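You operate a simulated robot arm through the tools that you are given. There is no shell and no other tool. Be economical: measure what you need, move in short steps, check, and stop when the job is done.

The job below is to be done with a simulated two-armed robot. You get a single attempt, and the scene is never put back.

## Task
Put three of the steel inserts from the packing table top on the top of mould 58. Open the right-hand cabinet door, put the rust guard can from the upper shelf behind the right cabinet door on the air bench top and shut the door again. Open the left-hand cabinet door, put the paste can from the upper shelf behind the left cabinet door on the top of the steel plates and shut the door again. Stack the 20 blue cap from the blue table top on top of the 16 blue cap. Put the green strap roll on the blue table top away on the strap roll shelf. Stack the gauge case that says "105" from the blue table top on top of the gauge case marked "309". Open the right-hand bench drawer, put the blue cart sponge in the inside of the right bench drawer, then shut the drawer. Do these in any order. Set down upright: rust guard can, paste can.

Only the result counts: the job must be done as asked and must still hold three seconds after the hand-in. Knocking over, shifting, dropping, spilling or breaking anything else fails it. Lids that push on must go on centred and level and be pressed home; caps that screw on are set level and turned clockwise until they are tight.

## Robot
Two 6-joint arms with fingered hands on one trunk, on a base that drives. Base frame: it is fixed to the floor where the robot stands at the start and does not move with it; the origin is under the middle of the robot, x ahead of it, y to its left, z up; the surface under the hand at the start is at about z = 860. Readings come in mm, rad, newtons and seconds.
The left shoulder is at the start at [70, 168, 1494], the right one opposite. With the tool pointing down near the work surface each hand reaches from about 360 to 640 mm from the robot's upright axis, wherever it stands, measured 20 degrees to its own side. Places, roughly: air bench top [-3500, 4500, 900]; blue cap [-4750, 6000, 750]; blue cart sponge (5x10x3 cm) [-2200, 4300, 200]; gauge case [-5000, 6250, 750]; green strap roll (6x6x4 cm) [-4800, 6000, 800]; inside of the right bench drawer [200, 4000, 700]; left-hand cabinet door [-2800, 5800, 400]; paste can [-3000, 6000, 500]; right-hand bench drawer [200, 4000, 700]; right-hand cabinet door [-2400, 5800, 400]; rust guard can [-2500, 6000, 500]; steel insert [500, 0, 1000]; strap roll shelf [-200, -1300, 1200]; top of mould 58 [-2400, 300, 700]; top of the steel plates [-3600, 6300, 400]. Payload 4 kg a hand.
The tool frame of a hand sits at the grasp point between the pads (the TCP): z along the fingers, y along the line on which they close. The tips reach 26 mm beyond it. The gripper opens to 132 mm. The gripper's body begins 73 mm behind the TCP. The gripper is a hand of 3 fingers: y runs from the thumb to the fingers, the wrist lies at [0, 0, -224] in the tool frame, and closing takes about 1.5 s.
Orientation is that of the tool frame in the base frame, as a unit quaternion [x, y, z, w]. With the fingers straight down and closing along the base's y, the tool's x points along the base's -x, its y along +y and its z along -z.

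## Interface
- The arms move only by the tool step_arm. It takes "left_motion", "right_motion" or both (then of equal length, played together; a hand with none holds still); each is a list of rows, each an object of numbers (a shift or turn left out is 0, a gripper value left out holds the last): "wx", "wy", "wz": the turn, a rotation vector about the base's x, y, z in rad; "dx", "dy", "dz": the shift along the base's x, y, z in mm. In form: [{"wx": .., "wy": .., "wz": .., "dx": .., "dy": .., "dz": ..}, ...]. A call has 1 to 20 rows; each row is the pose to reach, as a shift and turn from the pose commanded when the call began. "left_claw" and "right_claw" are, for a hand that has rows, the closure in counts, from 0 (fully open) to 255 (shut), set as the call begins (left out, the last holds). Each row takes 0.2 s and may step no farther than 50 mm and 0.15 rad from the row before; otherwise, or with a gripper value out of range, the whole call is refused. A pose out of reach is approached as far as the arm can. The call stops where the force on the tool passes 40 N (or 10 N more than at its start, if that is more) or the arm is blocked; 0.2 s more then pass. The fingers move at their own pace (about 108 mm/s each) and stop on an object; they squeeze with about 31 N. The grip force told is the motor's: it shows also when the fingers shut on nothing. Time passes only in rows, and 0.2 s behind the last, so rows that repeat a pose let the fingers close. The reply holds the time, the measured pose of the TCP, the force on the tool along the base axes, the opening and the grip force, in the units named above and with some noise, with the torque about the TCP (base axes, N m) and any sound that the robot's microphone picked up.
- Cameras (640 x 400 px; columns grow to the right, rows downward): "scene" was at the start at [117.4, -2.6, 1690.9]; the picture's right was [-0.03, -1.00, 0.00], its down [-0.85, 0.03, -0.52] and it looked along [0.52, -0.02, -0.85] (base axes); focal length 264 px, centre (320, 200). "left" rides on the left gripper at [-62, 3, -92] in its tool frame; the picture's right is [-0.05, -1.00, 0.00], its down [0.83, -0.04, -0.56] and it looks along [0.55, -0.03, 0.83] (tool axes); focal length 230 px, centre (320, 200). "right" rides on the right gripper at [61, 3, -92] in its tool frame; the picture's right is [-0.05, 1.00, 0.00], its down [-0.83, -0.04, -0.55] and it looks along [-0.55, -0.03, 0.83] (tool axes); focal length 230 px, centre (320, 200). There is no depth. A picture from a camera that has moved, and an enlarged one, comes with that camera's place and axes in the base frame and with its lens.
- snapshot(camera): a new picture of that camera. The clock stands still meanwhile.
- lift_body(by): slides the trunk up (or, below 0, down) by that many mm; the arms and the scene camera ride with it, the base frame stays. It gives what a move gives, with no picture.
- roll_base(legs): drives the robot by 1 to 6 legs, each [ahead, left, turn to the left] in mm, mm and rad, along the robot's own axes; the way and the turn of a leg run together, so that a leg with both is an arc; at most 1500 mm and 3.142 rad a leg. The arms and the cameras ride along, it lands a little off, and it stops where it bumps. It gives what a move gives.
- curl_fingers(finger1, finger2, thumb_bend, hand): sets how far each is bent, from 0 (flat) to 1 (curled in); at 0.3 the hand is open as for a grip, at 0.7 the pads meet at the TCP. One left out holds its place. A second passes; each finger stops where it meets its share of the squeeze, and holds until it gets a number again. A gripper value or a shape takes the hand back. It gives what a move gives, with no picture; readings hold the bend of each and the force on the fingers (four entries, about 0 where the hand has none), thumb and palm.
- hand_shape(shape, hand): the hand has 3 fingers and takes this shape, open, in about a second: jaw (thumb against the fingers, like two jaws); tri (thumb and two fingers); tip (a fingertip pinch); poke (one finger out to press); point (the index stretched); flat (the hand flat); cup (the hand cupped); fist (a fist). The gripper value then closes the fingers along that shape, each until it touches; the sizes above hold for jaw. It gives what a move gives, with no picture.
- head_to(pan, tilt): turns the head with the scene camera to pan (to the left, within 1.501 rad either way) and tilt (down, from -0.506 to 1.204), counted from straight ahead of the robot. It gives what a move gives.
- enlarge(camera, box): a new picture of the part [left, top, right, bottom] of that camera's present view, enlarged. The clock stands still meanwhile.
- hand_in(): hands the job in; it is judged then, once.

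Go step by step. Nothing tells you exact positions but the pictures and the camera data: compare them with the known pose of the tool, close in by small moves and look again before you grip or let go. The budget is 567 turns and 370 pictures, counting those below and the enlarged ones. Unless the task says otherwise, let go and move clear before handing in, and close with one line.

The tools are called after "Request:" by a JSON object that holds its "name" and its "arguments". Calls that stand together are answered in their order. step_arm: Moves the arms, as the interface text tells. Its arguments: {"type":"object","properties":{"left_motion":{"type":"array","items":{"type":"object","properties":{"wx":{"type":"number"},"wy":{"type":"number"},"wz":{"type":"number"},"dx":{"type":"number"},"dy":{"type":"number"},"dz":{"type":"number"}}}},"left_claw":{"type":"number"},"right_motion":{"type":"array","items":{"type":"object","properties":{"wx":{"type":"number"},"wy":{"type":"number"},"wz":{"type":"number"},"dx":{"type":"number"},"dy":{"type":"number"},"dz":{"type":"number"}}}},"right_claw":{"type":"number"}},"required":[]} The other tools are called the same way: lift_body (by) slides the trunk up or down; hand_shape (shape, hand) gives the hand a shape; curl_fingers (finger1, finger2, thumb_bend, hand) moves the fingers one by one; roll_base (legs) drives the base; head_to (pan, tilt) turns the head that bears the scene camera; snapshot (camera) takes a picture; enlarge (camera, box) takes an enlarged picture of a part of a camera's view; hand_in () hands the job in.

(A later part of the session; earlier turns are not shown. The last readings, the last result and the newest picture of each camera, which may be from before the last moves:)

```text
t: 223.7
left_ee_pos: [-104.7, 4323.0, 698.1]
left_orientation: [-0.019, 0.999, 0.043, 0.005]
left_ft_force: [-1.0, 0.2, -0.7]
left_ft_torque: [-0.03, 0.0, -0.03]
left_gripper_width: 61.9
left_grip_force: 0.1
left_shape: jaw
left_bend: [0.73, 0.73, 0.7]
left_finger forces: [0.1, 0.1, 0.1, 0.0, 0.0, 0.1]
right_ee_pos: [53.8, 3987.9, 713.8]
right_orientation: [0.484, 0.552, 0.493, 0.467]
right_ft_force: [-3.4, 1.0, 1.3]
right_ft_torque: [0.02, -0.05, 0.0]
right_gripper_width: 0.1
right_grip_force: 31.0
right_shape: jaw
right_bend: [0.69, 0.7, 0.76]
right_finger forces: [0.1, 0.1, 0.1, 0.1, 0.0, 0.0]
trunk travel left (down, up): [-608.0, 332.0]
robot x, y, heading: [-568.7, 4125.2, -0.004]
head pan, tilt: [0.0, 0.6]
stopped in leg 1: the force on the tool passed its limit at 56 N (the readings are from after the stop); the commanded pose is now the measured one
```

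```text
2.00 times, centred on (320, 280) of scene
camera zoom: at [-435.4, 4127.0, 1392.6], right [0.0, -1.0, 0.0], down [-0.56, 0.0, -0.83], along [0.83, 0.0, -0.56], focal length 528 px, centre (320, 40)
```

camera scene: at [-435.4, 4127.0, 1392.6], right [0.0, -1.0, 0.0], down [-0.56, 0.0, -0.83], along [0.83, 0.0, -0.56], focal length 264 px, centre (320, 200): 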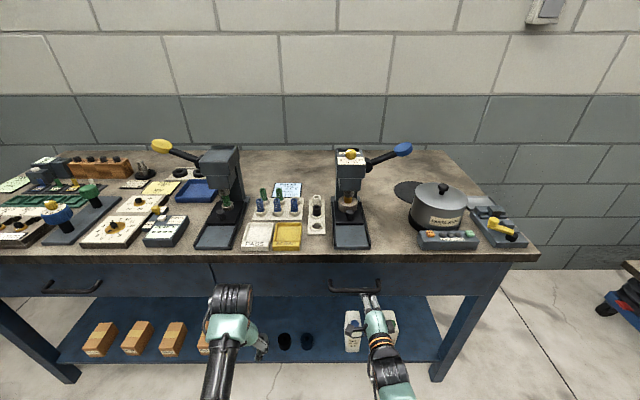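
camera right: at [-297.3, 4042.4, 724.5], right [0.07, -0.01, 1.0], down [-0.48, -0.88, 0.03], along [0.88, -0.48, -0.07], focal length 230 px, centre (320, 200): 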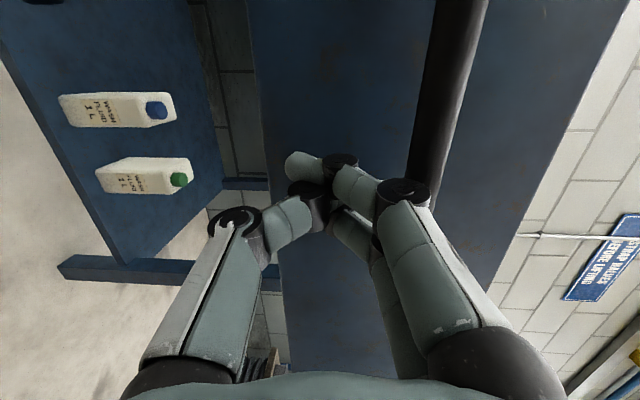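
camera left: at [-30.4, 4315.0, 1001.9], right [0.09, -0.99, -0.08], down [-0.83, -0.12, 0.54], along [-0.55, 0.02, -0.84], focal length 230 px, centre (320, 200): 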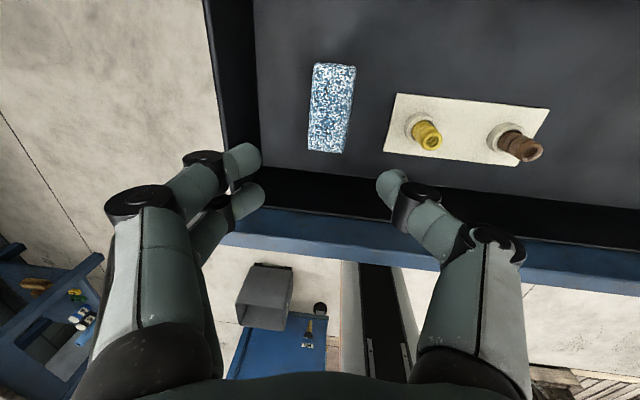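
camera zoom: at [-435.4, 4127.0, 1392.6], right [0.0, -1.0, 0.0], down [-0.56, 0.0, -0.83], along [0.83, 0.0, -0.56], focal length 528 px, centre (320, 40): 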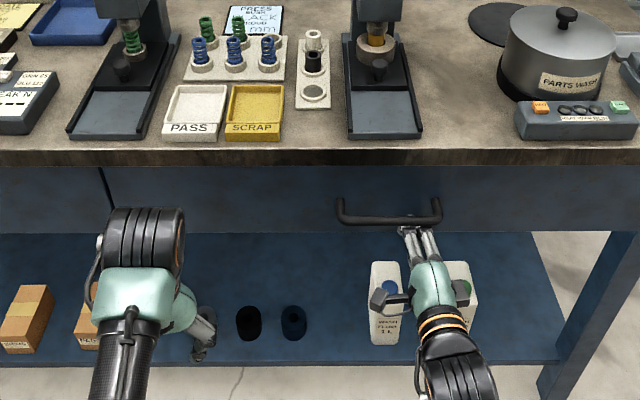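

The drawer is shut. Now retreat and head toward the cabinet area; first back off, strafe left and turn around.

Request:
{"name": "roll_base", "arguments": {"legs": [[-350, 0, 0], [0, 850, 0]]}}

Request:
{"name": "lift_body", "arguments": {"by": 300}}

Request:
{"name": "roll_base", "arguments": {"legs": [[0, 0, 1.57], [0, 0, 1.57]]}}

Request:
{"name": "head_to", "arguments": {"pan": -0.3, "tilt": 0.4}}

Request:
{"name": "snapshot", "arguments": {"camera": "scene"}}

```text
t: 230.1
left_ee_pos: [-445.5, 5178.6, 698.8]
left_orientation: [-0.014, 0.999, 0.042, 0.003]
left_ft_force: [-0.1, 0.3, 0.3]
left_ft_torque: [-0.01, -0.01, 0.01]
left_gripper_width: 61.6
left_grip_force: 0.1
left_shape: jaw
left_bend: [0.73, 0.73, 0.7]
left_finger forces: [0.1, 0.1, 0.1, 0.0, 0.1, 0.0]
right_ee_pos: [-289.5, 4841.6, 713.9]
right_orientation: [0.488, 0.548, 0.491, 0.47]
right_ft_force: [0.6, -0.2, 0.4]
right_ft_torque: [0.03, -0.01, 0.03]
right_gripper_width: 0.2
right_grip_force: 31.1
right_shape: jaw
right_bend: [0.69, 0.69, 0.75]
right_finger forces: [0.1, 0.0, 0.0, 0.0, 0.0, 0.1]
trunk travel left (down, up): [-608.0, 332.0]
robot x, y, heading: [-916.3, 4990.8, -0.017]
head pan, tilt: [0.0, 0.6]
```

```text
t: 233.1
left_ee_pos: [-444.9, 5178.2, 997.7]
left_orientation: [-0.015, 0.999, 0.043, 0.005]
left_ft_force: [-0.7, -0.4, 0.4]
left_ft_torque: [0.01, 0.01, 0.01]
left_gripper_width: 61.7
left_grip_force: 0.1
left_shape: jaw
left_bend: [0.73, 0.73, 0.7]
left_finger forces: [0.0, 0.0, 0.0, 0.0, 0.1, 0.0]
right_ee_pos: [-289.9, 4842.0, 1013.8]
right_orientation: [0.487, 0.549, 0.491, 0.47]
right_ft_force: [-0.4, 1.1, -0.7]
right_ft_torque: [-0.01, -0.02, 0.04]
right_gripper_width: 0.0
right_grip_force: 30.9
right_shape: jaw
right_bend: [0.69, 0.69, 0.75]
right_finger forces: [0.0, 0.0, 0.0, 0.1, 0.0, 0.1]
trunk travel left (down, up): [-908.0, 32.0]
robot x, y, heading: [-912.7, 4987.7, -0.017]
head pan, tilt: [0.0, 0.6]
```

```text
t: 241.1
left_ee_pos: [-1385.6, 4805.3, 997.8]
left_orientation: [0.999, 0.008, -0.003, 0.043]
left_ft_force: [0.7, -0.8, 0.4]
left_ft_torque: [0.01, 0.04, -0.01]
left_gripper_width: 61.5
left_grip_force: 0.1
left_shape: jaw
left_bend: [0.73, 0.73, 0.7]
left_finger forces: [0.0, 0.0, 0.1, 0.1, 0.0, 0.0]
right_ee_pos: [-1537.7, 5142.6, 1014.1]
right_orientation: [0.545, -0.491, -0.472, 0.489]
right_ft_force: [-0.2, 0.8, -0.5]
right_ft_torque: [-0.01, -0.02, 0.0]
right_gripper_width: 0.2
right_grip_force: 30.6
right_shape: jaw
right_bend: [0.69, 0.69, 0.75]
right_finger forces: [0.0, 0.1, 0.0, 0.0, 0.0, 0.1]
trunk travel left (down, up): [-908.0, 32.0]
robot x, y, heading: [-911.6, 4985.5, 3.115]
head pan, tilt: [0.0, 0.6]
```

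```text
t: 241.9
left_ee_pos: [-1384.5, 4802.9, 997.5]
left_orientation: [0.999, 0.01, -0.005, 0.043]
left_ft_force: [-0.6, -0.3, 0.1]
left_ft_torque: [-0.01, -0.01, -0.01]
left_gripper_width: 61.5
left_grip_force: 0.1
left_shape: jaw
left_bend: [0.73, 0.73, 0.7]
left_finger forces: [0.0, 0.1, 0.0, 0.0, 0.1, 0.0]
right_ee_pos: [-1538.0, 5141.0, 1013.8]
right_orientation: [0.546, -0.49, -0.472, 0.488]
right_ft_force: [-0.1, 0.7, -0.6]
right_ft_torque: [-0.03, -0.01, -0.01]
right_gripper_width: 0.0
right_grip_force: 31.0
right_shape: jaw
right_bend: [0.69, 0.69, 0.75]
right_finger forces: [0.0, 0.0, 0.1, 0.0, 0.0, 0.0]
trunk travel left (down, up): [-908.0, 32.0]
robot x, y, heading: [-914.6, 4991.9, 3.116]
head pan, tilt: [-0.3, 0.4]
```

```text
285 pictures are left
camera scene: at [-1053.2, 5018.9, 1710.6], right [0.32, 0.95, 0.0], down [0.37, -0.12, -0.92], along [-0.87, 0.29, -0.39], focal length 264 px, centre (320, 200)
```

scene: 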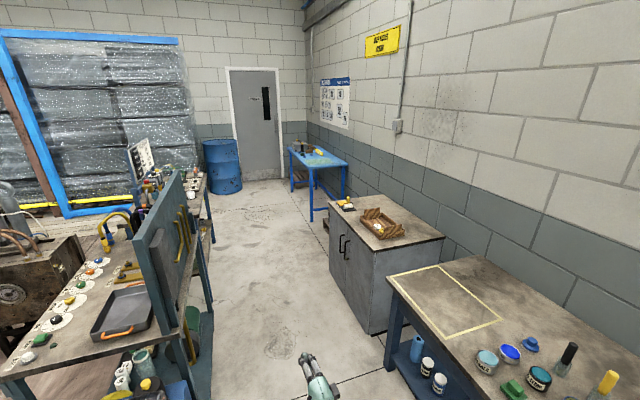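

The grey cabinet with two doors is on the right, blue table beyond, and air bench to the left. Zoom in.

Request:
{"name": "enlarge", "arguments": {"camera": "scene", "box": [270, 130, 450, 340]}}

Request:
{"name": "enlarge", "arguments": {"camera": "scene", "box": [90, 120, 260, 260]}}

```text
1.90 times, centred on (360, 235) of scene
camera zoom: at [-1053.2, 5018.9, 1710.6], right [0.32, 0.95, 0.0], down [0.37, -0.12, -0.92], along [-0.87, 0.29, -0.39], focal length 502 px, centre (244, 133)
```

zoom: 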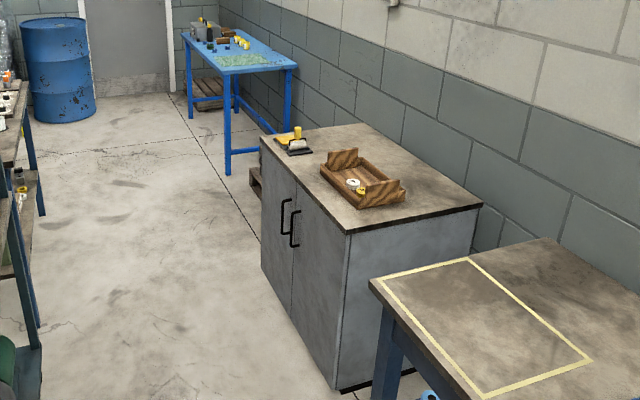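

```text
2.86 times, centred on (175, 190) of scene
camera zoom: at [-1053.2, 5018.9, 1710.6], right [0.32, 0.95, 0.0], down [0.37, -0.12, -0.92], along [-0.87, 0.29, -0.39], focal length 754 px, centre (734, 229)
```

zoom: 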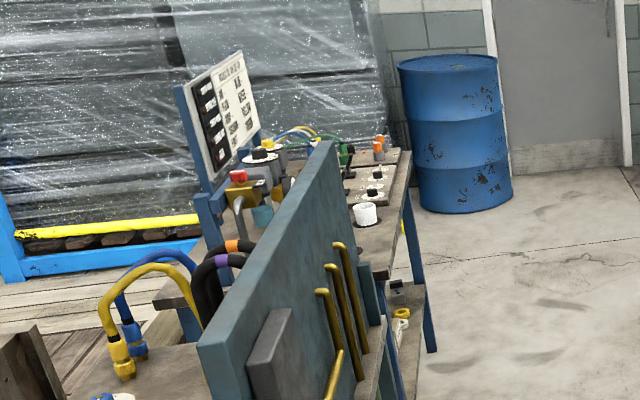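

The cabinet front is at y≈5800, x from about -3050 to -2295, top ≈740, handles in the middle. I drive down the aisle and face the cabinet.

Request:
{"name": "roll_base", "arguments": {"legs": [[850, 0, 0.02], [800, 0, 0], [0, 0, -1.56]]}}

Request:
{"name": "head_to", "arguments": {"pan": 0, "tilt": 0.9}}

Request:
{"name": "snapshot", "arguments": {"camera": "scene"}}

```text
t: 252.4
left_ee_pos: [-3032.2, 5143.5, 996.4]
left_orientation: [0.962, -0.268, -0.015, 0.04]
left_ft_force: [0.3, 0.3, -0.4]
left_ft_torque: [-0.02, 0.0, 0.0]
left_gripper_width: 61.9
left_grip_force: 0.2
left_shape: jaw
left_bend: [0.73, 0.73, 0.7]
left_finger forces: [0.1, 0.0, 0.0, 0.0, 0.0, 0.0]
right_ee_pos: [-2981.2, 5509.9, 1012.9]
right_orientation: [-0.387, 0.624, 0.589, -0.338]
right_ft_force: [0.2, 0.7, 0.3]
right_ft_torque: [-0.01, 0.0, 0.03]
right_gripper_width: 0.0
right_grip_force: 31.0
right_shape: jaw
right_bend: [0.69, 0.69, 0.75]
right_finger forces: [0.0, 0.0, 0.0, 0.0, 0.1, 0.0]
trunk travel left (down, up): [-908.0, 32.0]
robot x, y, heading: [-2532.3, 5046.6, 2.553]
head pan, tilt: [-0.3, 0.4]
stopped in leg 3: the robot was blocked; the commanded pose is now the measured one
```

```text
t: 253.3
left_ee_pos: [-3030.9, 5142.7, 997.8]
left_orientation: [0.962, -0.268, -0.016, 0.039]
left_ft_force: [-0.5, 0.0, -0.1]
left_ft_torque: [0.01, 0.01, 0.0]
left_gripper_width: 62.0
left_grip_force: 0.0
left_shape: jaw
left_bend: [0.73, 0.73, 0.7]
left_finger forces: [0.1, 0.0, 0.0, 0.1, 0.1, 0.1]
right_ee_pos: [-2978.5, 5509.2, 1015.2]
right_orientation: [-0.389, 0.623, 0.589, -0.338]
right_ft_force: [0.1, 1.5, -0.6]
right_ft_torque: [0.0, 0.0, -0.02]
right_gripper_width: 0.0
right_grip_force: 30.8
right_shape: jaw
right_bend: [0.69, 0.69, 0.75]
right_finger forces: [0.1, 0.1, 0.1, 0.0, 0.1, 0.1]
trunk travel left (down, up): [-908.0, 32.0]
robot x, y, heading: [-2536.6, 5049.3, 2.551]
head pan, tilt: [0.0, 0.901]
```

```text
282 pictures are left
camera scene: at [-2639.1, 5116.9, 1667.8], right [0.56, 0.83, 0.0], down [0.65, -0.43, -0.62], along [-0.52, 0.35, -0.78], focal length 264 px, centre (320, 200)
```

scene: 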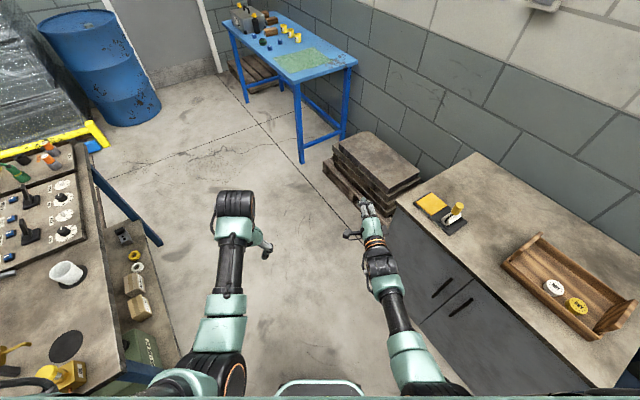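

Turning was blocked (probably the base against the cart behind). I shift 150 mm toward the cabinet and then finish the turn.

Request:
{"name": "roll_base", "arguments": {"legs": [[84, -125, 0], [0, 0, -0.98]]}}

Request:
{"name": "snapshot", "arguments": {"camera": "scene"}}

```text
t: 257.2
left_ee_pos: [-2740.8, 5660.0, 998.2]
left_orientation: [0.728, -0.684, -0.033, 0.028]
left_ft_force: [0.5, -0.5, 0.3]
left_ft_torque: [0.0, -0.01, -0.01]
left_gripper_width: 62.0
left_grip_force: 0.0
left_shape: jaw
left_bend: [0.73, 0.73, 0.7]
left_finger forces: [0.0, 0.0, 0.1, 0.0, 0.0, 0.0]
right_ee_pos: [-2409.4, 5827.3, 1014.7]
right_orientation: [-0.056, 0.731, 0.679, -0.027]
right_ft_force: [0.0, 0.3, 0.0]
right_ft_torque: [0.0, -0.01, 0.03]
right_gripper_width: 0.0
right_grip_force: 31.2
right_shape: jaw
right_bend: [0.69, 0.69, 0.75]
right_finger forces: [0.0, 0.0, 0.2, 0.0, 0.0, 0.1]
trunk travel left (down, up): [-908.0, 32.0]
robot x, y, heading: [-2535.4, 5200.8, 1.583]
head pan, tilt: [0.0, 0.901]
```

```text
281 pictures are left
camera scene: at [-2538.7, 5322.6, 1667.6], right [1.0, 0.02, 0.0], down [0.01, -0.78, -0.62], along [-0.01, 0.62, -0.78], focal length 264 px, centre (320, 200)
```

scene: 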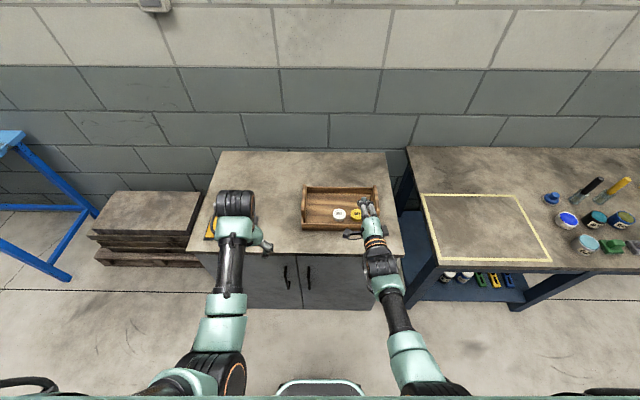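

Facing the cabinet squarely. Back off a little and shift left, then unroll the right hand so it closes horizontally for the vertical handle.

Request:
{"name": "roll_base", "arguments": {"legs": [[-110, 0, 0], [0, 170, -0.012]]}}

Request:
{"name": "step_arm", "arguments": {"right_motion": [{"wy": -0.14}, {"wy": -0.28}, {"wy": -0.42}, {"wy": -0.56}, {"wy": -0.7}, {"wy": -0.84}, {"wy": -0.98}, {"wy": -1.12}, {"wy": -1.26}, {"wy": -1.4}, {"wy": -1.5}], "right_claw": 90}}

```text
t: 259.4
left_ee_pos: [-2902.7, 5550.7, 997.4]
left_orientation: [0.725, -0.688, -0.033, 0.029]
left_ft_force: [0.0, -0.4, -0.1]
left_ft_torque: [0.02, 0.01, 0.02]
left_gripper_width: 62.0
left_grip_force: 0.1
left_shape: jaw
left_bend: [0.73, 0.73, 0.7]
left_finger forces: [0.0, 0.0, 0.0, 0.0, 0.0, 0.0]
right_ee_pos: [-2570.0, 5713.8, 1012.4]
right_orientation: [-0.05, 0.732, 0.679, -0.024]
right_ft_force: [-0.1, 0.1, 0.0]
right_ft_torque: [-0.02, 0.0, -0.02]
right_gripper_width: 0.0
right_grip_force: 31.0
right_shape: jaw
right_bend: [0.69, 0.69, 0.75]
right_finger forces: [0.0, 0.0, 0.1, 0.1, 0.1, 0.1]
trunk travel left (down, up): [-908.0, 32.0]
robot x, y, heading: [-2704.6, 5085.7, 1.574]
head pan, tilt: [0.0, 0.901]
```

```text
t: 262.0
left_ee_pos: [-2905.2, 5550.5, 997.1]
left_orientation: [0.724, -0.688, -0.032, 0.027]
left_ft_force: [-0.1, 0.1, 0.4]
left_ft_torque: [0.04, 0.02, 0.02]
left_gripper_width: 62.0
left_grip_force: 0.0
left_shape: jaw
left_bend: [0.73, 0.73, 0.7]
left_finger forces: [0.0, 0.1, 0.0, 0.0, 0.1, 0.0]
right_ee_pos: [-2542.8, 5706.7, 998.0]
right_orientation: [-0.52, 0.54, 0.439, 0.496]
right_ft_force: [-0.4, -0.2, 0.0]
right_ft_torque: [0.03, 0.02, 0.0]
right_gripper_width: 85.3
right_grip_force: 0.1
right_shape: jaw
right_bend: [0.7, 0.7, 0.68]
right_finger forces: [0.0, 0.1, 0.1, 0.0, 0.0, 0.1]
right hand out of reach, approached as far as the arm can: row 1, 2, 3, 4, 5
trunk travel left (down, up): [-908.0, 32.0]
robot x, y, heading: [-2700.5, 5086.1, 1.582]
head pan, tilt: [0.0, 0.901]
stopped in row 11 (right hand): the arm was blocked; the commanded pose is now the measured one
```

Request:
{"name": "step_arm", "arguments": {"right_motion": [{"dy": -40, "wx": -0.06, "dz": 10}, {"dy": -80, "wx": -0.12, "dz": 20}, {"dy": -120, "wx": -0.12, "dz": 30}]}}

Request:
{"name": "lift_body", "arguments": {"by": -400}}

Request:
{"name": "snapshot", "arguments": {"camera": "right"}}

Request:
{"name": "snapshot", "arguments": {"camera": "scene"}}

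```text
t: 262.9
left_ee_pos: [-2904.7, 5549.8, 997.5]
left_orientation: [0.724, -0.688, -0.033, 0.028]
left_ft_force: [-0.3, -0.4, 0.0]
left_ft_torque: [0.0, 0.0, -0.01]
left_gripper_width: 62.0
left_grip_force: 0.0
left_shape: jaw
left_bend: [0.73, 0.73, 0.7]
left_finger forces: [0.1, 0.0, 0.0, 0.0, 0.1, 0.0]
right_ee_pos: [-2512.2, 5588.9, 1021.6]
right_orientation: [0.582, -0.509, -0.392, -0.498]
right_ft_force: [-0.3, -0.6, -0.4]
right_ft_torque: [-0.06, 0.04, 0.03]
right_gripper_width: 85.2
right_grip_force: 0.0
right_shape: jaw
right_bend: [0.7, 0.7, 0.68]
right_finger forces: [0.1, 0.0, 0.0, 0.1, 0.0, 0.0]
right hand out of reach, approached as far as the arm can: row 2, 3
trunk travel left (down, up): [-908.0, 32.0]
robot x, y, heading: [-2705.4, 5088.4, 1.574]
head pan, tilt: [0.0, 0.901]
stopped in row 3 (right hand): the arm was blocked; the commanded pose is now the measured one
```

```text
t: 266.8
left_ee_pos: [-2903.5, 5549.5, 598.4]
left_orientation: [0.725, -0.688, -0.032, 0.028]
left_ft_force: [0.0, -0.5, -0.6]
left_ft_torque: [0.02, 0.0, 0.0]
left_gripper_width: 62.2
left_grip_force: 0.0
left_shape: jaw
left_bend: [0.73, 0.73, 0.7]
left_finger forces: [0.0, 0.0, 0.0, 0.1, 0.1, 0.1]
right_ee_pos: [-2513.8, 5587.5, 622.2]
right_orientation: [0.583, -0.51, -0.392, -0.498]
right_ft_force: [0.6, 0.6, 0.3]
right_ft_torque: [0.0, -0.01, 0.0]
right_gripper_width: 85.3
right_grip_force: 0.1
right_shape: jaw
right_bend: [0.7, 0.7, 0.68]
right_finger forces: [0.1, 0.1, 0.0, 0.0, 0.0, 0.1]
trunk travel left (down, up): [-508.0, 432.0]
robot x, y, heading: [-2706.4, 5090.0, 1.575]
head pan, tilt: [0.0, 0.901]
```

```text
280 pictures are left
camera right: at [-2510.3, 5485.4, 579.9], right [-0.99, 0.03, -0.13], down [-0.13, -0.38, 0.92], along [-0.02, 0.93, 0.38], focal length 230 px, centre (320, 200)
```

right: 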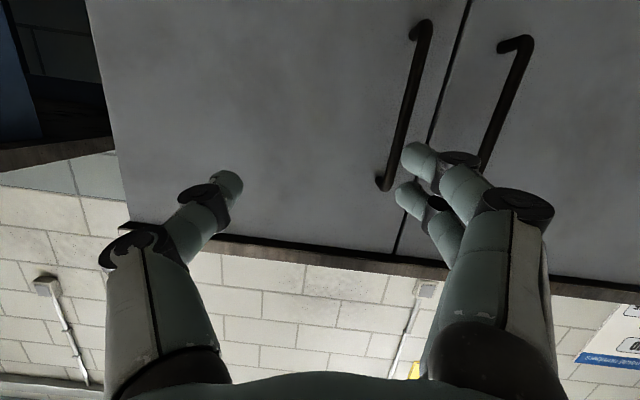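

```text
279 pictures are left
camera scene: at [-2706.2, 5211.4, 1267.7], right [1.0, 0.01, 0.0], down [0.01, -0.78, -0.62], along [-0.01, 0.62, -0.78], focal length 264 px, centre (320, 200)
```

scene: 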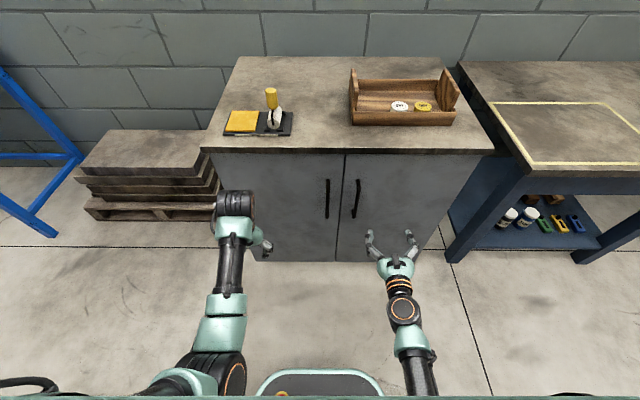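

The right door's handle is at about (-2596, 5773, 570). Lower the trunk 100 and line up.

Request:
{"name": "lift_body", "arguments": {"by": -100}}

Request:
{"name": "step_arm", "arguments": {"right_motion": [{"dx": -28, "dz": 16}, {"dx": -56, "dz": 32}, {"dx": -82, "dz": 48}, {"dx": -82, "dz": 48, "dy": 40}, {"dx": -82, "dz": 48, "dy": 80}]}}

Request:
{"name": "snapshot", "arguments": {"camera": "right"}}

```text
t: 268.1
left_ee_pos: [-2905.2, 5549.5, 498.3]
left_orientation: [0.725, -0.688, -0.032, 0.028]
left_ft_force: [0.4, 0.7, 0.4]
left_ft_torque: [-0.01, 0.01, -0.02]
left_gripper_width: 61.9
left_grip_force: 0.0
left_shape: jaw
left_bend: [0.73, 0.73, 0.7]
left_finger forces: [0.0, 0.0, 0.0, 0.0, 0.1, 0.0]
right_ee_pos: [-2513.0, 5588.5, 522.9]
right_orientation: [0.581, -0.51, -0.391, -0.498]
right_ft_force: [-0.2, -0.2, 0.8]
right_ft_torque: [0.0, -0.03, -0.01]
right_gripper_width: 85.2
right_grip_force: 0.2
right_shape: jaw
right_bend: [0.7, 0.7, 0.68]
right_finger forces: [0.0, 0.0, 0.1, 0.1, 0.1, 0.0]
trunk travel left (down, up): [-408.0, 532.0]
robot x, y, heading: [-2702.2, 5086.9, 1.575]
head pan, tilt: [0.0, 0.901]
```

```text
t: 268.8
left_ee_pos: [-2905.7, 5549.2, 497.7]
left_orientation: [0.724, -0.688, -0.033, 0.028]
left_ft_force: [-0.2, 0.6, -0.3]
left_ft_torque: [0.01, -0.01, -0.01]
left_gripper_width: 61.8
left_grip_force: 0.0
left_shape: jaw
left_bend: [0.73, 0.73, 0.7]
left_finger forces: [0.0, 0.1, 0.0, 0.0, 0.0, 0.1]
right_ee_pos: [-2518.1, 5592.9, 547.0]
right_orientation: [0.631, -0.431, -0.361, -0.534]
right_ft_force: [0.1, -0.5, -0.4]
right_ft_torque: [0.0, -0.04, 0.0]
right_gripper_width: 85.1
right_grip_force: 0.0
right_shape: jaw
right_bend: [0.7, 0.7, 0.68]
right_finger forces: [0.0, 0.0, 0.1, 0.0, 0.0, 0.0]
right hand out of reach, approached as far as the arm can: row 1, 2, 3
trunk travel left (down, up): [-408.0, 532.0]
robot x, y, heading: [-2707.5, 5087.9, 1.579]
head pan, tilt: [0.0, 0.901]
stopped in row 3 (right hand): the arm was blocked; the commanded pose is now the measured one
```

```text
278 pictures are left
camera right: at [-2500.1, 5490.7, 504.5], right [-0.95, -0.05, -0.31], down [-0.27, -0.41, 0.87], along [-0.17, 0.91, 0.38], focal length 230 px, centre (320, 200)
```

right: 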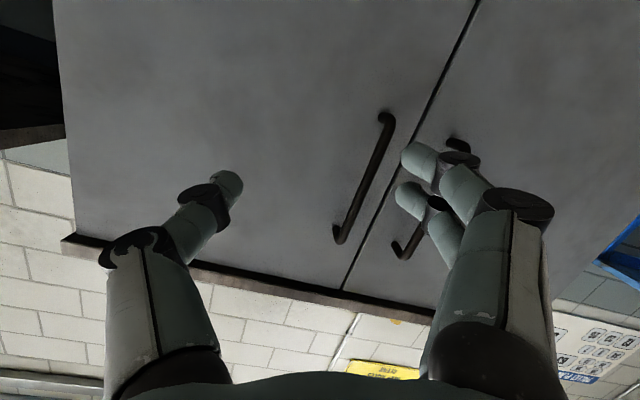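

This wrist roll is near a joint limit. I roll the right hand the other way (180°) which also puts its camera above the hand.

Request:
{"name": "step_arm", "arguments": {"right_motion": [{"wy": 0.14, "dy": 10}, {"wy": 0.28, "dy": 20}, {"wy": 0.42, "dy": 30}, {"wy": 0.56, "dy": 40}, {"wy": 0.7, "dy": 40}, {"wy": 0.84, "dy": 40}, {"wy": 0.98, "dy": 40}, {"wy": 1.12, "dy": 40}, {"wy": 1.26, "dy": 40}, {"wy": 1.4, "dy": 40}, {"wy": 1.54, "dy": 40}, {"wy": 1.68, "dy": 40}, {"wy": 1.82, "dy": 40}]}}

```text
t: 271.6
left_ee_pos: [-2905.0, 5550.7, 498.2]
left_orientation: [0.725, -0.688, -0.033, 0.028]
left_ft_force: [-0.1, 0.0, -0.3]
left_ft_torque: [0.0, -0.01, -0.03]
left_gripper_width: 61.8
left_grip_force: 0.1
left_shape: jaw
left_bend: [0.73, 0.73, 0.7]
left_finger forces: [0.0, 0.1, 0.0, 0.0, 0.0, 0.1]
right_ee_pos: [-2518.9, 5630.9, 546.9]
right_orientation: [-0.099, 0.686, 0.72, -0.015]
right_ft_force: [0.5, -0.4, 0.4]
right_ft_torque: [-0.01, 0.0, -0.01]
right_gripper_width: 85.0
right_grip_force: 0.0
right_shape: jaw
right_bend: [0.7, 0.7, 0.68]
right_finger forces: [0.0, 0.0, 0.1, 0.0, 0.1, 0.1]
trunk travel left (down, up): [-408.0, 532.0]
robot x, y, heading: [-2701.5, 5084.2, 1.58]
head pan, tilt: [0.0, 0.901]
```

Request:
{"name": "step_arm", "arguments": {"right_motion": [{"wy": 0.14}, {"wy": 0.28}, {"wy": 0.42}, {"wy": 0.56}, {"wy": 0.7}, {"wy": 0.84}, {"wy": 0.98}, {"wy": 1.12}, {"wy": 1.26}, {"wy": 1.4}, {"wy": 1.54}, {"wy": 1.68}]}}

Request:
{"name": "step_arm", "arguments": {"right_motion": [{"wx": -0.075, "dx": -20, "dz": 5}, {"wx": -0.15, "dx": -40, "dz": 12}, {"wx": -0.15, "dx": -77, "dz": 24}]}}

Request:
{"name": "snapshot", "arguments": {"camera": "right"}}

```text
t: 274.1
left_ee_pos: [-2904.1, 5549.6, 497.6]
left_orientation: [0.724, -0.688, -0.032, 0.028]
left_ft_force: [0.6, 0.2, 0.1]
left_ft_torque: [0.01, 0.0, 0.01]
left_gripper_width: 62.3
left_grip_force: 0.0
left_shape: jaw
left_bend: [0.73, 0.73, 0.7]
left_finger forces: [0.0, 0.0, 0.0, 0.0, 0.0, 0.0]
right_ee_pos: [-2534.8, 5613.1, 596.6]
right_orientation: [0.429, 0.486, 0.563, -0.514]
right_ft_force: [-0.1, 0.0, -0.2]
right_ft_torque: [0.0, 0.02, 0.01]
right_gripper_width: 85.3
right_grip_force: 0.0
right_shape: jaw
right_bend: [0.7, 0.7, 0.68]
right_finger forces: [0.0, 0.1, 0.0, 0.0, 0.0, 0.0]
right hand out of reach, approached as far as the arm can: row 6, 7, 8, 9, 10, 11, 12
trunk travel left (down, up): [-408.0, 532.0]
robot x, y, heading: [-2702.8, 5083.8, 1.585]
head pan, tilt: [0.0, 0.901]
```

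```text
t: 274.6
left_ee_pos: [-2904.8, 5549.4, 498.0]
left_orientation: [0.724, -0.688, -0.032, 0.029]
left_ft_force: [0.5, -0.2, 0.3]
left_ft_torque: [0.01, -0.04, 0.05]
left_gripper_width: 62.0
left_grip_force: 0.1
left_shape: jaw
left_bend: [0.73, 0.73, 0.7]
left_finger forces: [0.1, 0.0, 0.1, 0.0, 0.0, 0.0]
right_ee_pos: [-2534.7, 5613.5, 596.5]
right_orientation: [0.412, 0.519, 0.572, -0.483]
right_ft_force: [0.9, -0.3, -0.7]
right_ft_torque: [0.0, 0.0, -0.02]
right_gripper_width: 85.3
right_grip_force: 0.0
right_shape: jaw
right_bend: [0.7, 0.7, 0.68]
right_finger forces: [0.0, 0.0, 0.0, 0.0, 0.0, 0.0]
right hand out of reach, approached as far as the arm can: row 2
trunk travel left (down, up): [-408.0, 532.0]
robot x, y, heading: [-2702.9, 5085.8, 1.581]
head pan, tilt: [0.0, 0.901]
stopped in row 2 (right hand): the arm was blocked; the commanded pose is now the measured one
```

```text
277 pictures are left
camera right: at [-2540.9, 5514.0, 645.1], right [0.99, 0.01, 0.15], down [0.14, -0.45, -0.88], along [0.05, 0.89, -0.44], focal length 230 px, centre (320, 200)
```

right: 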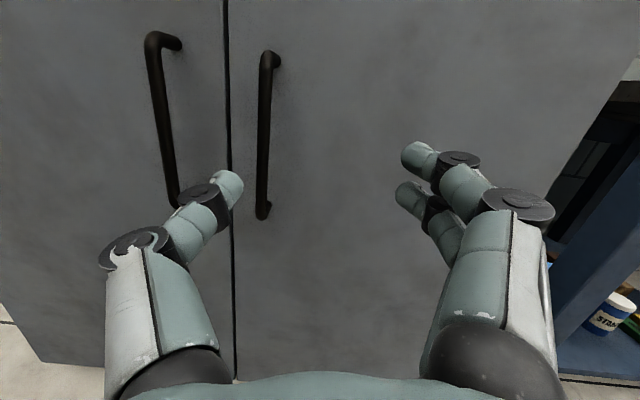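

Camera is now upright. The arm is too folded here; I raise the trunk and extend the hand forward while lowering it.

Request:
{"name": "lift_body", "arguments": {"by": 80}}

Request:
{"name": "step_arm", "arguments": {"right_motion": [{"dy": 20, "dz": -30, "dx": -10}, {"dy": 40, "dz": -60, "dx": -20}, {"dy": 60, "dz": -90, "dx": -35}, {"dy": 75, "dz": -106, "dx": -55}]}}

Request:
{"name": "snapshot", "arguments": {"camera": "right"}}

```text
t: 275.7
left_ee_pos: [-2903.8, 5549.8, 577.4]
left_orientation: [0.725, -0.688, -0.032, 0.028]
left_ft_force: [0.3, -0.3, 0.4]
left_ft_torque: [-0.02, -0.01, 0.04]
left_gripper_width: 61.8
left_grip_force: 0.0
left_shape: jaw
left_bend: [0.73, 0.73, 0.7]
left_finger forces: [0.0, 0.1, 0.0, 0.0, 0.1, 0.0]
right_ee_pos: [-2535.5, 5613.7, 676.4]
right_orientation: [0.411, 0.519, 0.572, -0.484]
right_ft_force: [-0.3, 0.0, -0.1]
right_ft_torque: [0.02, -0.03, -0.02]
right_gripper_width: 85.0
right_grip_force: 0.1
right_shape: jaw
right_bend: [0.7, 0.7, 0.68]
right_finger forces: [0.0, 0.1, 0.0, 0.1, 0.0, 0.0]
trunk travel left (down, up): [-488.0, 452.0]
robot x, y, heading: [-2705.0, 5084.6, 1.578]
head pan, tilt: [0.0, 0.901]
```

```text
t: 276.7
left_ee_pos: [-2903.9, 5550.7, 578.0]
left_orientation: [0.725, -0.687, -0.033, 0.028]
left_ft_force: [0.7, 0.9, -0.1]
left_ft_torque: [0.02, -0.01, 0.01]
left_gripper_width: 62.0
left_grip_force: 0.0
left_shape: jaw
left_bend: [0.73, 0.73, 0.7]
left_finger forces: [0.0, 0.0, 0.0, 0.1, 0.1, 0.1]
right_ee_pos: [-2575.8, 5655.0, 604.6]
right_orientation: [0.394, 0.55, 0.557, -0.481]
right_ft_force: [0.1, -0.1, -0.1]
right_ft_torque: [0.0, -0.01, 0.0]
right_gripper_width: 84.9
right_grip_force: 0.1
right_shape: jaw
right_bend: [0.7, 0.7, 0.68]
right_finger forces: [0.0, 0.0, 0.0, 0.1, 0.0, 0.0]
right hand out of reach, approached as far as the arm can: row 1, 2, 3, 4
trunk travel left (down, up): [-488.0, 452.0]
robot x, y, heading: [-2702.7, 5087.7, 1.587]
head pan, tilt: [0.0, 0.901]
```

```text
276 pictures are left
camera right: at [-2578.9, 5557.0, 657.5], right [0.98, 0.07, 0.19], down [0.2, -0.47, -0.86], along [0.02, 0.88, -0.47], focal length 230 px, centre (320, 200)
```

right: 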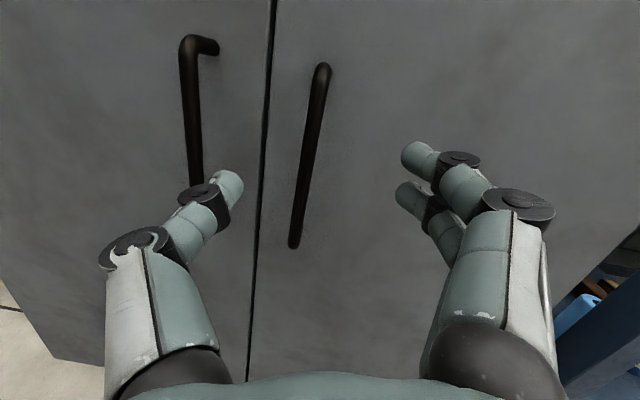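

The handle is now between the fingers. Drive ahead 95 and check.

Request:
{"name": "roll_base", "arguments": {"legs": [[95, 14, 0]]}}

Request:
{"name": "snapshot", "arguments": {"camera": "right"}}

```text
t: 277.9
left_ee_pos: [-2918.4, 5639.5, 578.9]
left_orientation: [0.724, -0.689, -0.033, 0.028]
left_ft_force: [0.8, -0.4, 0.3]
left_ft_torque: [-0.03, 0.04, 0.01]
left_gripper_width: 61.8
left_grip_force: 0.0
left_shape: jaw
left_bend: [0.73, 0.73, 0.7]
left_finger forces: [0.1, 0.0, 0.0, 0.1, 0.0, 0.0]
right_ee_pos: [-2587.9, 5743.3, 607.1]
right_orientation: [0.39, 0.55, 0.561, -0.48]
right_ft_force: [-0.4, -8.1, 1.3]
right_ft_torque: [0.05, -0.1, -0.37]
right_gripper_width: 84.6
right_grip_force: 0.0
right_shape: jaw
right_bend: [0.7, 0.71, 0.68]
right_finger forces: [0.0, 7.8, 0.1, 0.0, 0.1, 0.0]
trunk travel left (down, up): [-488.0, 452.0]
robot x, y, heading: [-2718.5, 5173.7, 1.58]
head pan, tilt: [0.0, 0.901]
stopped in leg 1: the force on the tool passed its limit at 79 N (the readings are from after the stop); the commanded pose is now the measured one
```

```text
275 pictures are left
camera right: at [-2591.1, 5644.5, 658.0], right [0.98, 0.07, 0.19], down [0.2, -0.46, -0.86], along [0.03, 0.88, -0.47], focal length 230 px, centre (320, 200)
```

right: 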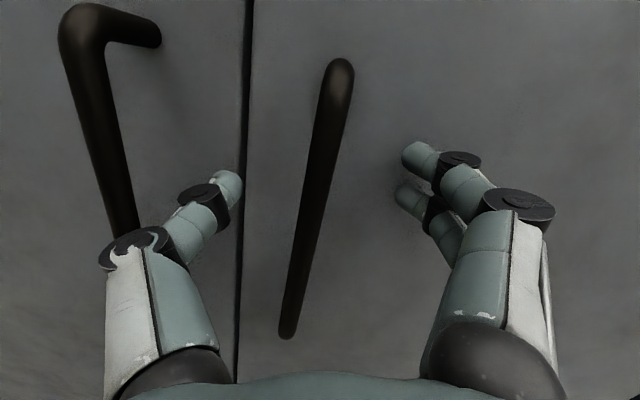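

The fingertips reach the door and the bar is at the grasp point. Close.

Request:
{"name": "step_arm", "arguments": {"right_motion": [{"dy": -3}, {"dy": -3}, {"dy": -3}, {"dy": -3}, {"dy": -3}, {"dy": -3}], "right_claw": 255}}

Request:
{"name": "snapshot", "arguments": {"camera": "right"}}

```text
t: 279.3
left_ee_pos: [-2919.4, 5640.1, 577.5]
left_orientation: [0.724, -0.688, -0.031, 0.026]
left_ft_force: [-0.5, 0.3, 0.3]
left_ft_torque: [0.01, 0.02, 0.01]
left_gripper_width: 61.9
left_grip_force: 0.1
left_shape: jaw
left_bend: [0.73, 0.73, 0.7]
left_finger forces: [0.1, 0.1, 0.0, 0.0, 0.0, 0.0]
right_ee_pos: [-2589.8, 5740.6, 606.3]
right_orientation: [0.389, 0.552, 0.56, -0.48]
right_ft_force: [-29.0, -2.0, -3.2]
right_ft_torque: [-0.01, 0.09, -0.05]
right_gripper_width: 0.2
right_grip_force: 30.6
right_shape: jaw
right_bend: [0.63, 0.78, 0.65]
right_finger forces: [0.4, 0.0, 0.0, 0.0, 18.8, 0.0]
trunk travel left (down, up): [-488.0, 452.0]
robot x, y, heading: [-2719.6, 5176.8, 1.58]
head pan, tilt: [0.0, 0.901]
```

```text
274 pictures are left
camera right: at [-2593.5, 5642.6, 657.3], right [0.98, 0.07, 0.19], down [0.21, -0.46, -0.86], along [0.03, 0.88, -0.47], focal length 230 px, centre (320, 200)
```

right: 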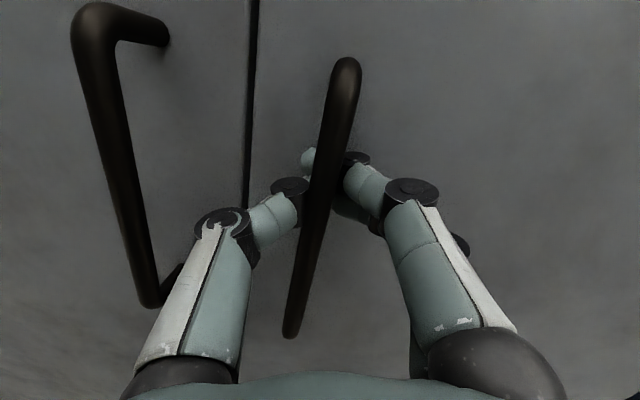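

Hooked behind the bar. Pull back with the base.

Request:
{"name": "roll_base", "arguments": {"legs": [[-60, -3, 0], [-60, -14, 0]]}}

Request:
{"name": "snapshot", "arguments": {"camera": "scene"}}

```text
t: 280.9
left_ee_pos: [-2898.2, 5519.4, 578.4]
left_orientation: [0.724, -0.689, -0.034, 0.03]
left_ft_force: [0.9, 0.2, -0.2]
left_ft_torque: [0.02, 0.0, 0.0]
left_gripper_width: 61.7
left_grip_force: 0.1
left_shape: jaw
left_bend: [0.73, 0.73, 0.7]
left_finger forces: [0.0, 0.0, 0.0, 0.0, 0.1, 0.1]
right_ee_pos: [-2566.8, 5621.5, 605.7]
right_orientation: [0.392, 0.55, 0.559, -0.481]
right_ft_force: [26.9, 13.4, -9.1]
right_ft_torque: [-0.13, 0.63, 0.22]
right_gripper_width: 0.0
right_grip_force: 30.9
right_shape: jaw
right_bend: [0.65, 0.78, 0.66]
right_finger forces: [29.0, 0.0, 0.0, 0.1, 0.0, 0.1]
trunk travel left (down, up): [-488.0, 452.0]
robot x, y, heading: [-2701.0, 5051.1, 1.575]
head pan, tilt: [0.0, 0.901]
```

```text
273 pictures are left
camera scene: at [-2697.5, 5181.2, 1247.4], right [1.0, 0.01, 0.0], down [0.0, -0.78, -0.62], along [-0.01, 0.62, -0.78], focal length 264 px, centre (320, 200)
```

scene: 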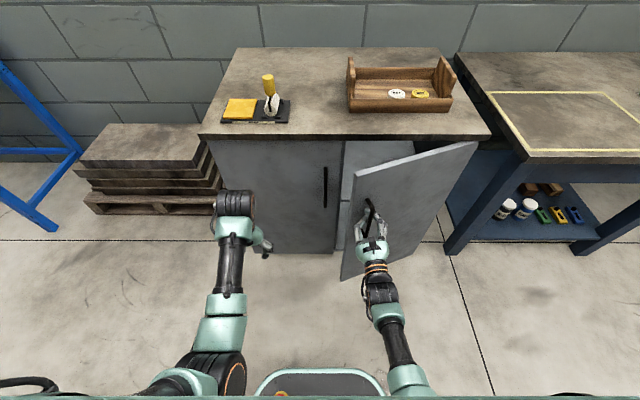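

The door is ajar ~25°. Release the handle, back off, then I will push the door from inside with the hand.

Request:
{"name": "step_arm", "arguments": {"right_motion": [{}, {}, {}, {}], "right_claw": 60}}

Request:
{"name": "roll_base", "arguments": {"legs": [[-75, 0, 0], [0, 85, 0]]}}

Request:
{"name": "snapshot", "arguments": {"camera": "scene"}}

```text
t: 281.9
left_ee_pos: [-2900.4, 5518.7, 577.3]
left_orientation: [0.724, -0.688, -0.032, 0.028]
left_ft_force: [-0.3, 0.7, -1.0]
left_ft_torque: [0.02, 0.01, 0.01]
left_gripper_width: 61.9
left_grip_force: 0.1
left_shape: jaw
left_bend: [0.73, 0.73, 0.7]
left_finger forces: [0.0, 0.1, 0.0, 0.0, 0.0, 0.0]
right_ee_pos: [-2569.5, 5619.8, 605.8]
right_orientation: [0.39, 0.551, 0.56, -0.48]
right_ft_force: [0.4, -0.8, -0.8]
right_ft_torque: [-0.02, 0.0, 0.01]
right_gripper_width: 100.6
right_grip_force: 0.1
right_shape: jaw
right_bend: [0.63, 0.63, 0.59]
right_finger forces: [0.1, 0.1, 0.1, 0.1, 0.0, 0.1]
trunk travel left (down, up): [-488.0, 452.0]
robot x, y, heading: [-2697.6, 5052.4, 1.578]
head pan, tilt: [0.0, 0.901]
```

```text
t: 283.6
left_ee_pos: [-2982.3, 5442.8, 577.0]
left_orientation: [0.724, -0.688, -0.032, 0.028]
left_ft_force: [-0.4, 0.0, 0.3]
left_ft_torque: [0.01, 0.02, 0.0]
left_gripper_width: 62.1
left_grip_force: 0.0
left_shape: jaw
left_bend: [0.73, 0.73, 0.7]
left_finger forces: [0.0, 0.0, 0.0, 0.1, 0.0, 0.1]
right_ee_pos: [-2653.6, 5544.2, 606.2]
right_orientation: [0.391, 0.55, 0.56, -0.481]
right_ft_force: [1.5, 0.3, -0.2]
right_ft_torque: [0.01, 0.0, 0.03]
right_gripper_width: 100.5
right_grip_force: 0.1
right_shape: jaw
right_bend: [0.63, 0.63, 0.59]
right_finger forces: [0.0, 0.0, 0.0, 0.0, 0.0, 0.1]
trunk travel left (down, up): [-488.0, 452.0]
robot x, y, heading: [-2784.9, 4978.1, 1.58]
head pan, tilt: [0.0, 0.901]
```

```text
272 pictures are left
camera scene: at [-2785.4, 5104.0, 1247.6], right [1.0, 0.01, 0.0], down [0.01, -0.78, -0.62], along [0.0, 0.62, -0.78], focal length 264 px, centre (320, 200)
```

scene: 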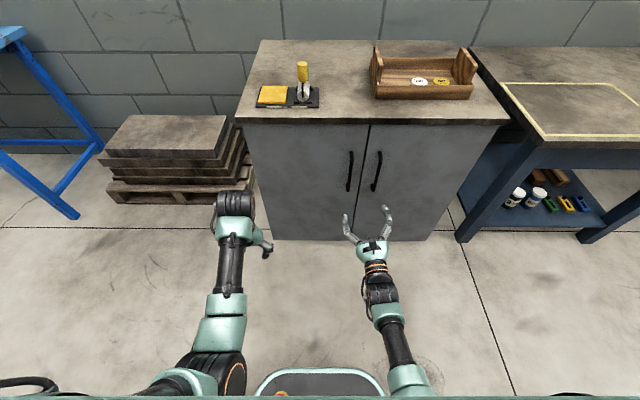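

The door swung closed again (maybe while releasing). I'll hook it again, pull wider, and watch what happens on release.

Request:
{"name": "roll_base", "arguments": {"legs": [[0, -64, 0], [150, 0, 0]]}}

Request:
{"name": "snapshot", "arguments": {"camera": "right"}}

```text
t: 285.5
left_ee_pos: [-2916.2, 5591.4, 576.9]
left_orientation: [0.723, -0.69, -0.032, 0.027]
left_ft_force: [-0.2, -0.5, -0.3]
left_ft_torque: [0.02, 0.01, -0.01]
left_gripper_width: 61.8
left_grip_force: 0.1
left_shape: jaw
left_bend: [0.73, 0.73, 0.7]
left_finger forces: [0.1, 0.1, 0.0, 0.1, 0.0, 0.1]
right_ee_pos: [-2585.0, 5690.8, 605.8]
right_orientation: [0.392, 0.549, 0.562, -0.478]
right_ft_force: [0.4, -0.4, 0.6]
right_ft_torque: [-0.01, -0.01, -0.02]
right_gripper_width: 100.8
right_grip_force: 0.1
right_shape: jaw
right_bend: [0.63, 0.63, 0.59]
right_finger forces: [0.0, 0.1, 0.0, 0.1, 0.1, 0.1]
trunk travel left (down, up): [-488.0, 452.0]
robot x, y, heading: [-2717.7, 5127.8, 1.573]
head pan, tilt: [0.0, 0.901]
```

```text
271 pictures are left
camera right: at [-2589.0, 5594.3, 657.2], right [0.98, 0.07, 0.19], down [0.2, -0.47, -0.86], along [0.03, 0.88, -0.47], focal length 230 px, centre (320, 200)
```

right: 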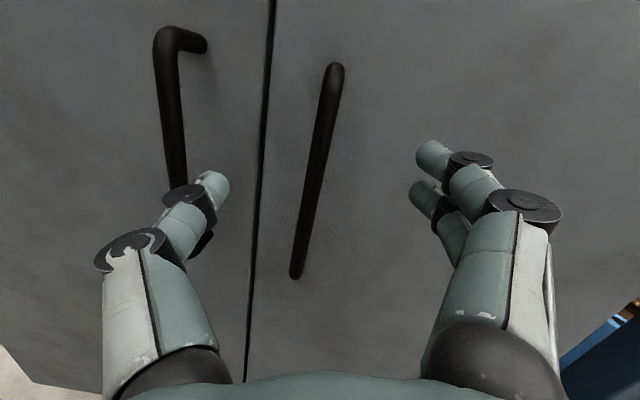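

Request:
{"name": "roll_base", "arguments": {"legs": [[48, -6, 0]]}}

Request:
{"name": "step_arm", "arguments": {"right_motion": [{}, {}, {}, {}, {}, {}], "right_claw": 255}}

Request:
{"name": "roll_base", "arguments": {"legs": [[-64, -6, 0], [-62, -16, 0], [-58, -27, 0]]}}

Request:
{"name": "snapshot", "arguments": {"camera": "scene"}}

```text
t: 286.4
left_ee_pos: [-2909.5, 5638.1, 577.0]
left_orientation: [0.722, -0.691, -0.032, 0.028]
left_ft_force: [0.5, -0.1, 0.6]
left_ft_torque: [-0.01, -0.02, -0.01]
left_gripper_width: 62.0
left_grip_force: 0.1
left_shape: jaw
left_bend: [0.73, 0.73, 0.7]
left_finger forces: [0.0, 0.1, 0.0, 0.1, 0.1, 0.0]
right_ee_pos: [-2579.4, 5738.6, 605.6]
right_orientation: [0.393, 0.55, 0.56, -0.479]
right_ft_force: [0.8, 0.4, 0.7]
right_ft_torque: [0.0, -0.02, 0.02]
right_gripper_width: 100.8
right_grip_force: 0.1
right_shape: jaw
right_bend: [0.63, 0.63, 0.59]
right_finger forces: [0.1, 0.0, 0.0, 0.0, 0.0, 0.0]
trunk travel left (down, up): [-488.0, 452.0]
robot x, y, heading: [-2713.7, 5177.2, 1.574]
head pan, tilt: [0.0, 0.901]
```

```text
t: 287.8
left_ee_pos: [-2912.0, 5638.3, 576.6]
left_orientation: [0.723, -0.69, -0.032, 0.027]
left_ft_force: [0.1, -0.2, -0.6]
left_ft_torque: [0.01, -0.01, 0.01]
left_gripper_width: 61.9
left_grip_force: 0.0
left_shape: jaw
left_bend: [0.73, 0.73, 0.7]
left_finger forces: [0.0, 0.1, 0.0, 0.0, 0.0, 0.1]
right_ee_pos: [-2580.5, 5737.8, 606.8]
right_orientation: [0.393, 0.55, 0.561, -0.478]
right_ft_force: [-14.9, 1.6, -1.8]
right_ft_torque: [-0.04, 0.12, 0.03]
right_gripper_width: 0.1
right_grip_force: 31.1
right_shape: jaw
right_bend: [0.65, 0.66, 0.74]
right_finger forces: [8.8, 0.0, 0.0, 0.0, 27.6, 0.1]
trunk travel left (down, up): [-488.0, 452.0]
robot x, y, heading: [-2712.4, 5172.8, 1.57]
head pan, tilt: [0.0, 0.901]
```

```text
t: 289.9
left_ee_pos: [-2868.9, 5479.7, 579.3]
left_orientation: [0.721, -0.691, -0.034, 0.029]
left_ft_force: [0.0, -0.4, -0.4]
left_ft_torque: [0.04, -0.01, -0.04]
left_gripper_width: 62.3
left_grip_force: 0.1
left_shape: jaw
left_bend: [0.73, 0.73, 0.7]
left_finger forces: [0.0, 0.0, 0.1, 0.1, 0.0, 0.0]
right_ee_pos: [-2533.0, 5579.3, 604.9]
right_orientation: [0.396, 0.549, 0.559, -0.478]
right_ft_force: [15.2, 10.4, -8.1]
right_ft_torque: [-0.12, 0.29, 0.1]
right_gripper_width: 0.2
right_grip_force: 31.2
right_shape: jaw
right_bend: [0.63, 0.67, 0.73]
right_finger forces: [14.7, 3.0, 0.0, 0.0, 0.0, 0.0]
trunk travel left (down, up): [-488.0, 452.0]
robot x, y, heading: [-2676.4, 5012.0, 1.568]
head pan, tilt: [0.0, 0.901]
stopped in leg 3: the force on the tool passed its limit at 44 N (the readings are from after the stop); the commanded pose is now the measured one
```

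```text
270 pictures are left
camera scene: at [-2671.1, 5138.3, 1247.6], right [1.0, 0.0, 0.0], down [0.0, -0.78, -0.62], along [0.0, 0.62, -0.78], focal length 264 px, centre (320, 200)
```

scene: 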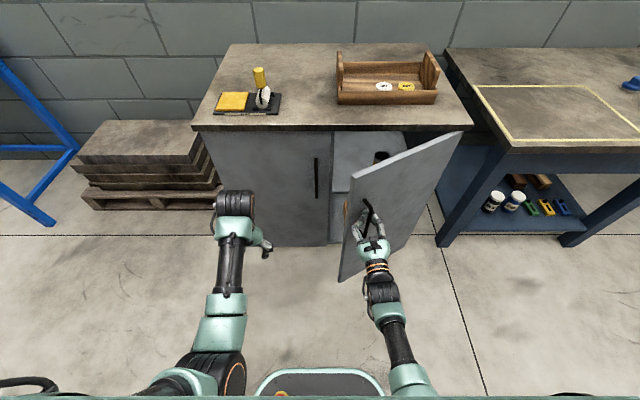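

Request:
{"name": "step_arm", "arguments": {"right_motion": [{}, {}, {}, {}, {}, {}], "right_claw": 60}}

Request:
{"name": "snapshot", "arguments": {"camera": "right"}}

Request:
{"name": "snapshot", "arguments": {"camera": "scene"}}

```text
t: 291.4
left_ee_pos: [-2872.5, 5478.8, 579.1]
left_orientation: [0.722, -0.69, -0.033, 0.028]
left_ft_force: [-0.3, -0.7, 0.1]
left_ft_torque: [0.01, 0.0, 0.0]
left_gripper_width: 61.8
left_grip_force: 0.0
left_shape: jaw
left_bend: [0.73, 0.73, 0.7]
left_finger forces: [0.1, 0.0, 0.0, 0.0, 0.0, 0.0]
right_ee_pos: [-2537.9, 5580.7, 607.4]
right_orientation: [0.393, 0.549, 0.562, -0.478]
right_ft_force: [-0.3, 0.4, -0.3]
right_ft_torque: [-0.01, 0.0, -0.01]
right_gripper_width: 100.7
right_grip_force: 0.0
right_shape: jaw
right_bend: [0.63, 0.63, 0.59]
right_finger forces: [0.0, 0.1, 0.0, 0.1, 0.0, 0.1]
trunk travel left (down, up): [-488.0, 452.0]
robot x, y, heading: [-2673.5, 5013.0, 1.574]
head pan, tilt: [0.0, 0.901]
```

```text
269 pictures are left
camera right: at [-2542.1, 5482.5, 658.8], right [0.98, 0.06, 0.19], down [0.2, -0.47, -0.86], along [0.03, 0.88, -0.47], focal length 230 px, centre (320, 200)
```

right: 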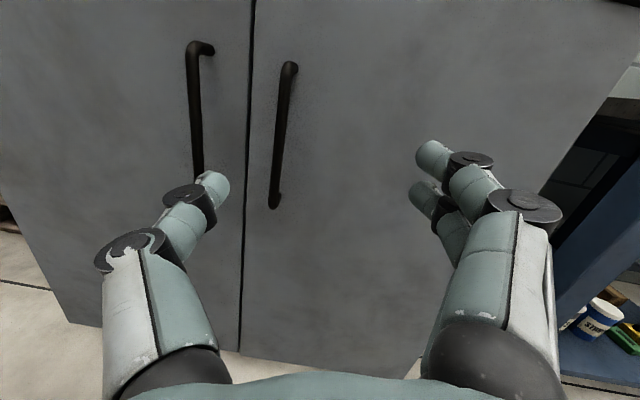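

```text
268 pictures are left
camera scene: at [-2675.5, 5138.0, 1247.6], right [1.0, 0.0, 0.0], down [0.0, -0.78, -0.62], along [0.0, 0.62, -0.78], focal length 264 px, centre (320, 200)
```

scene: 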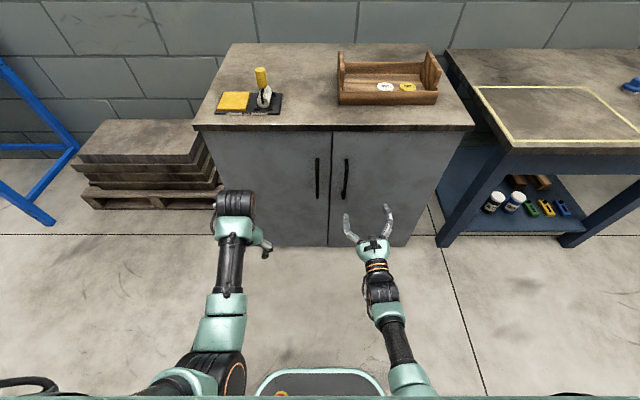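

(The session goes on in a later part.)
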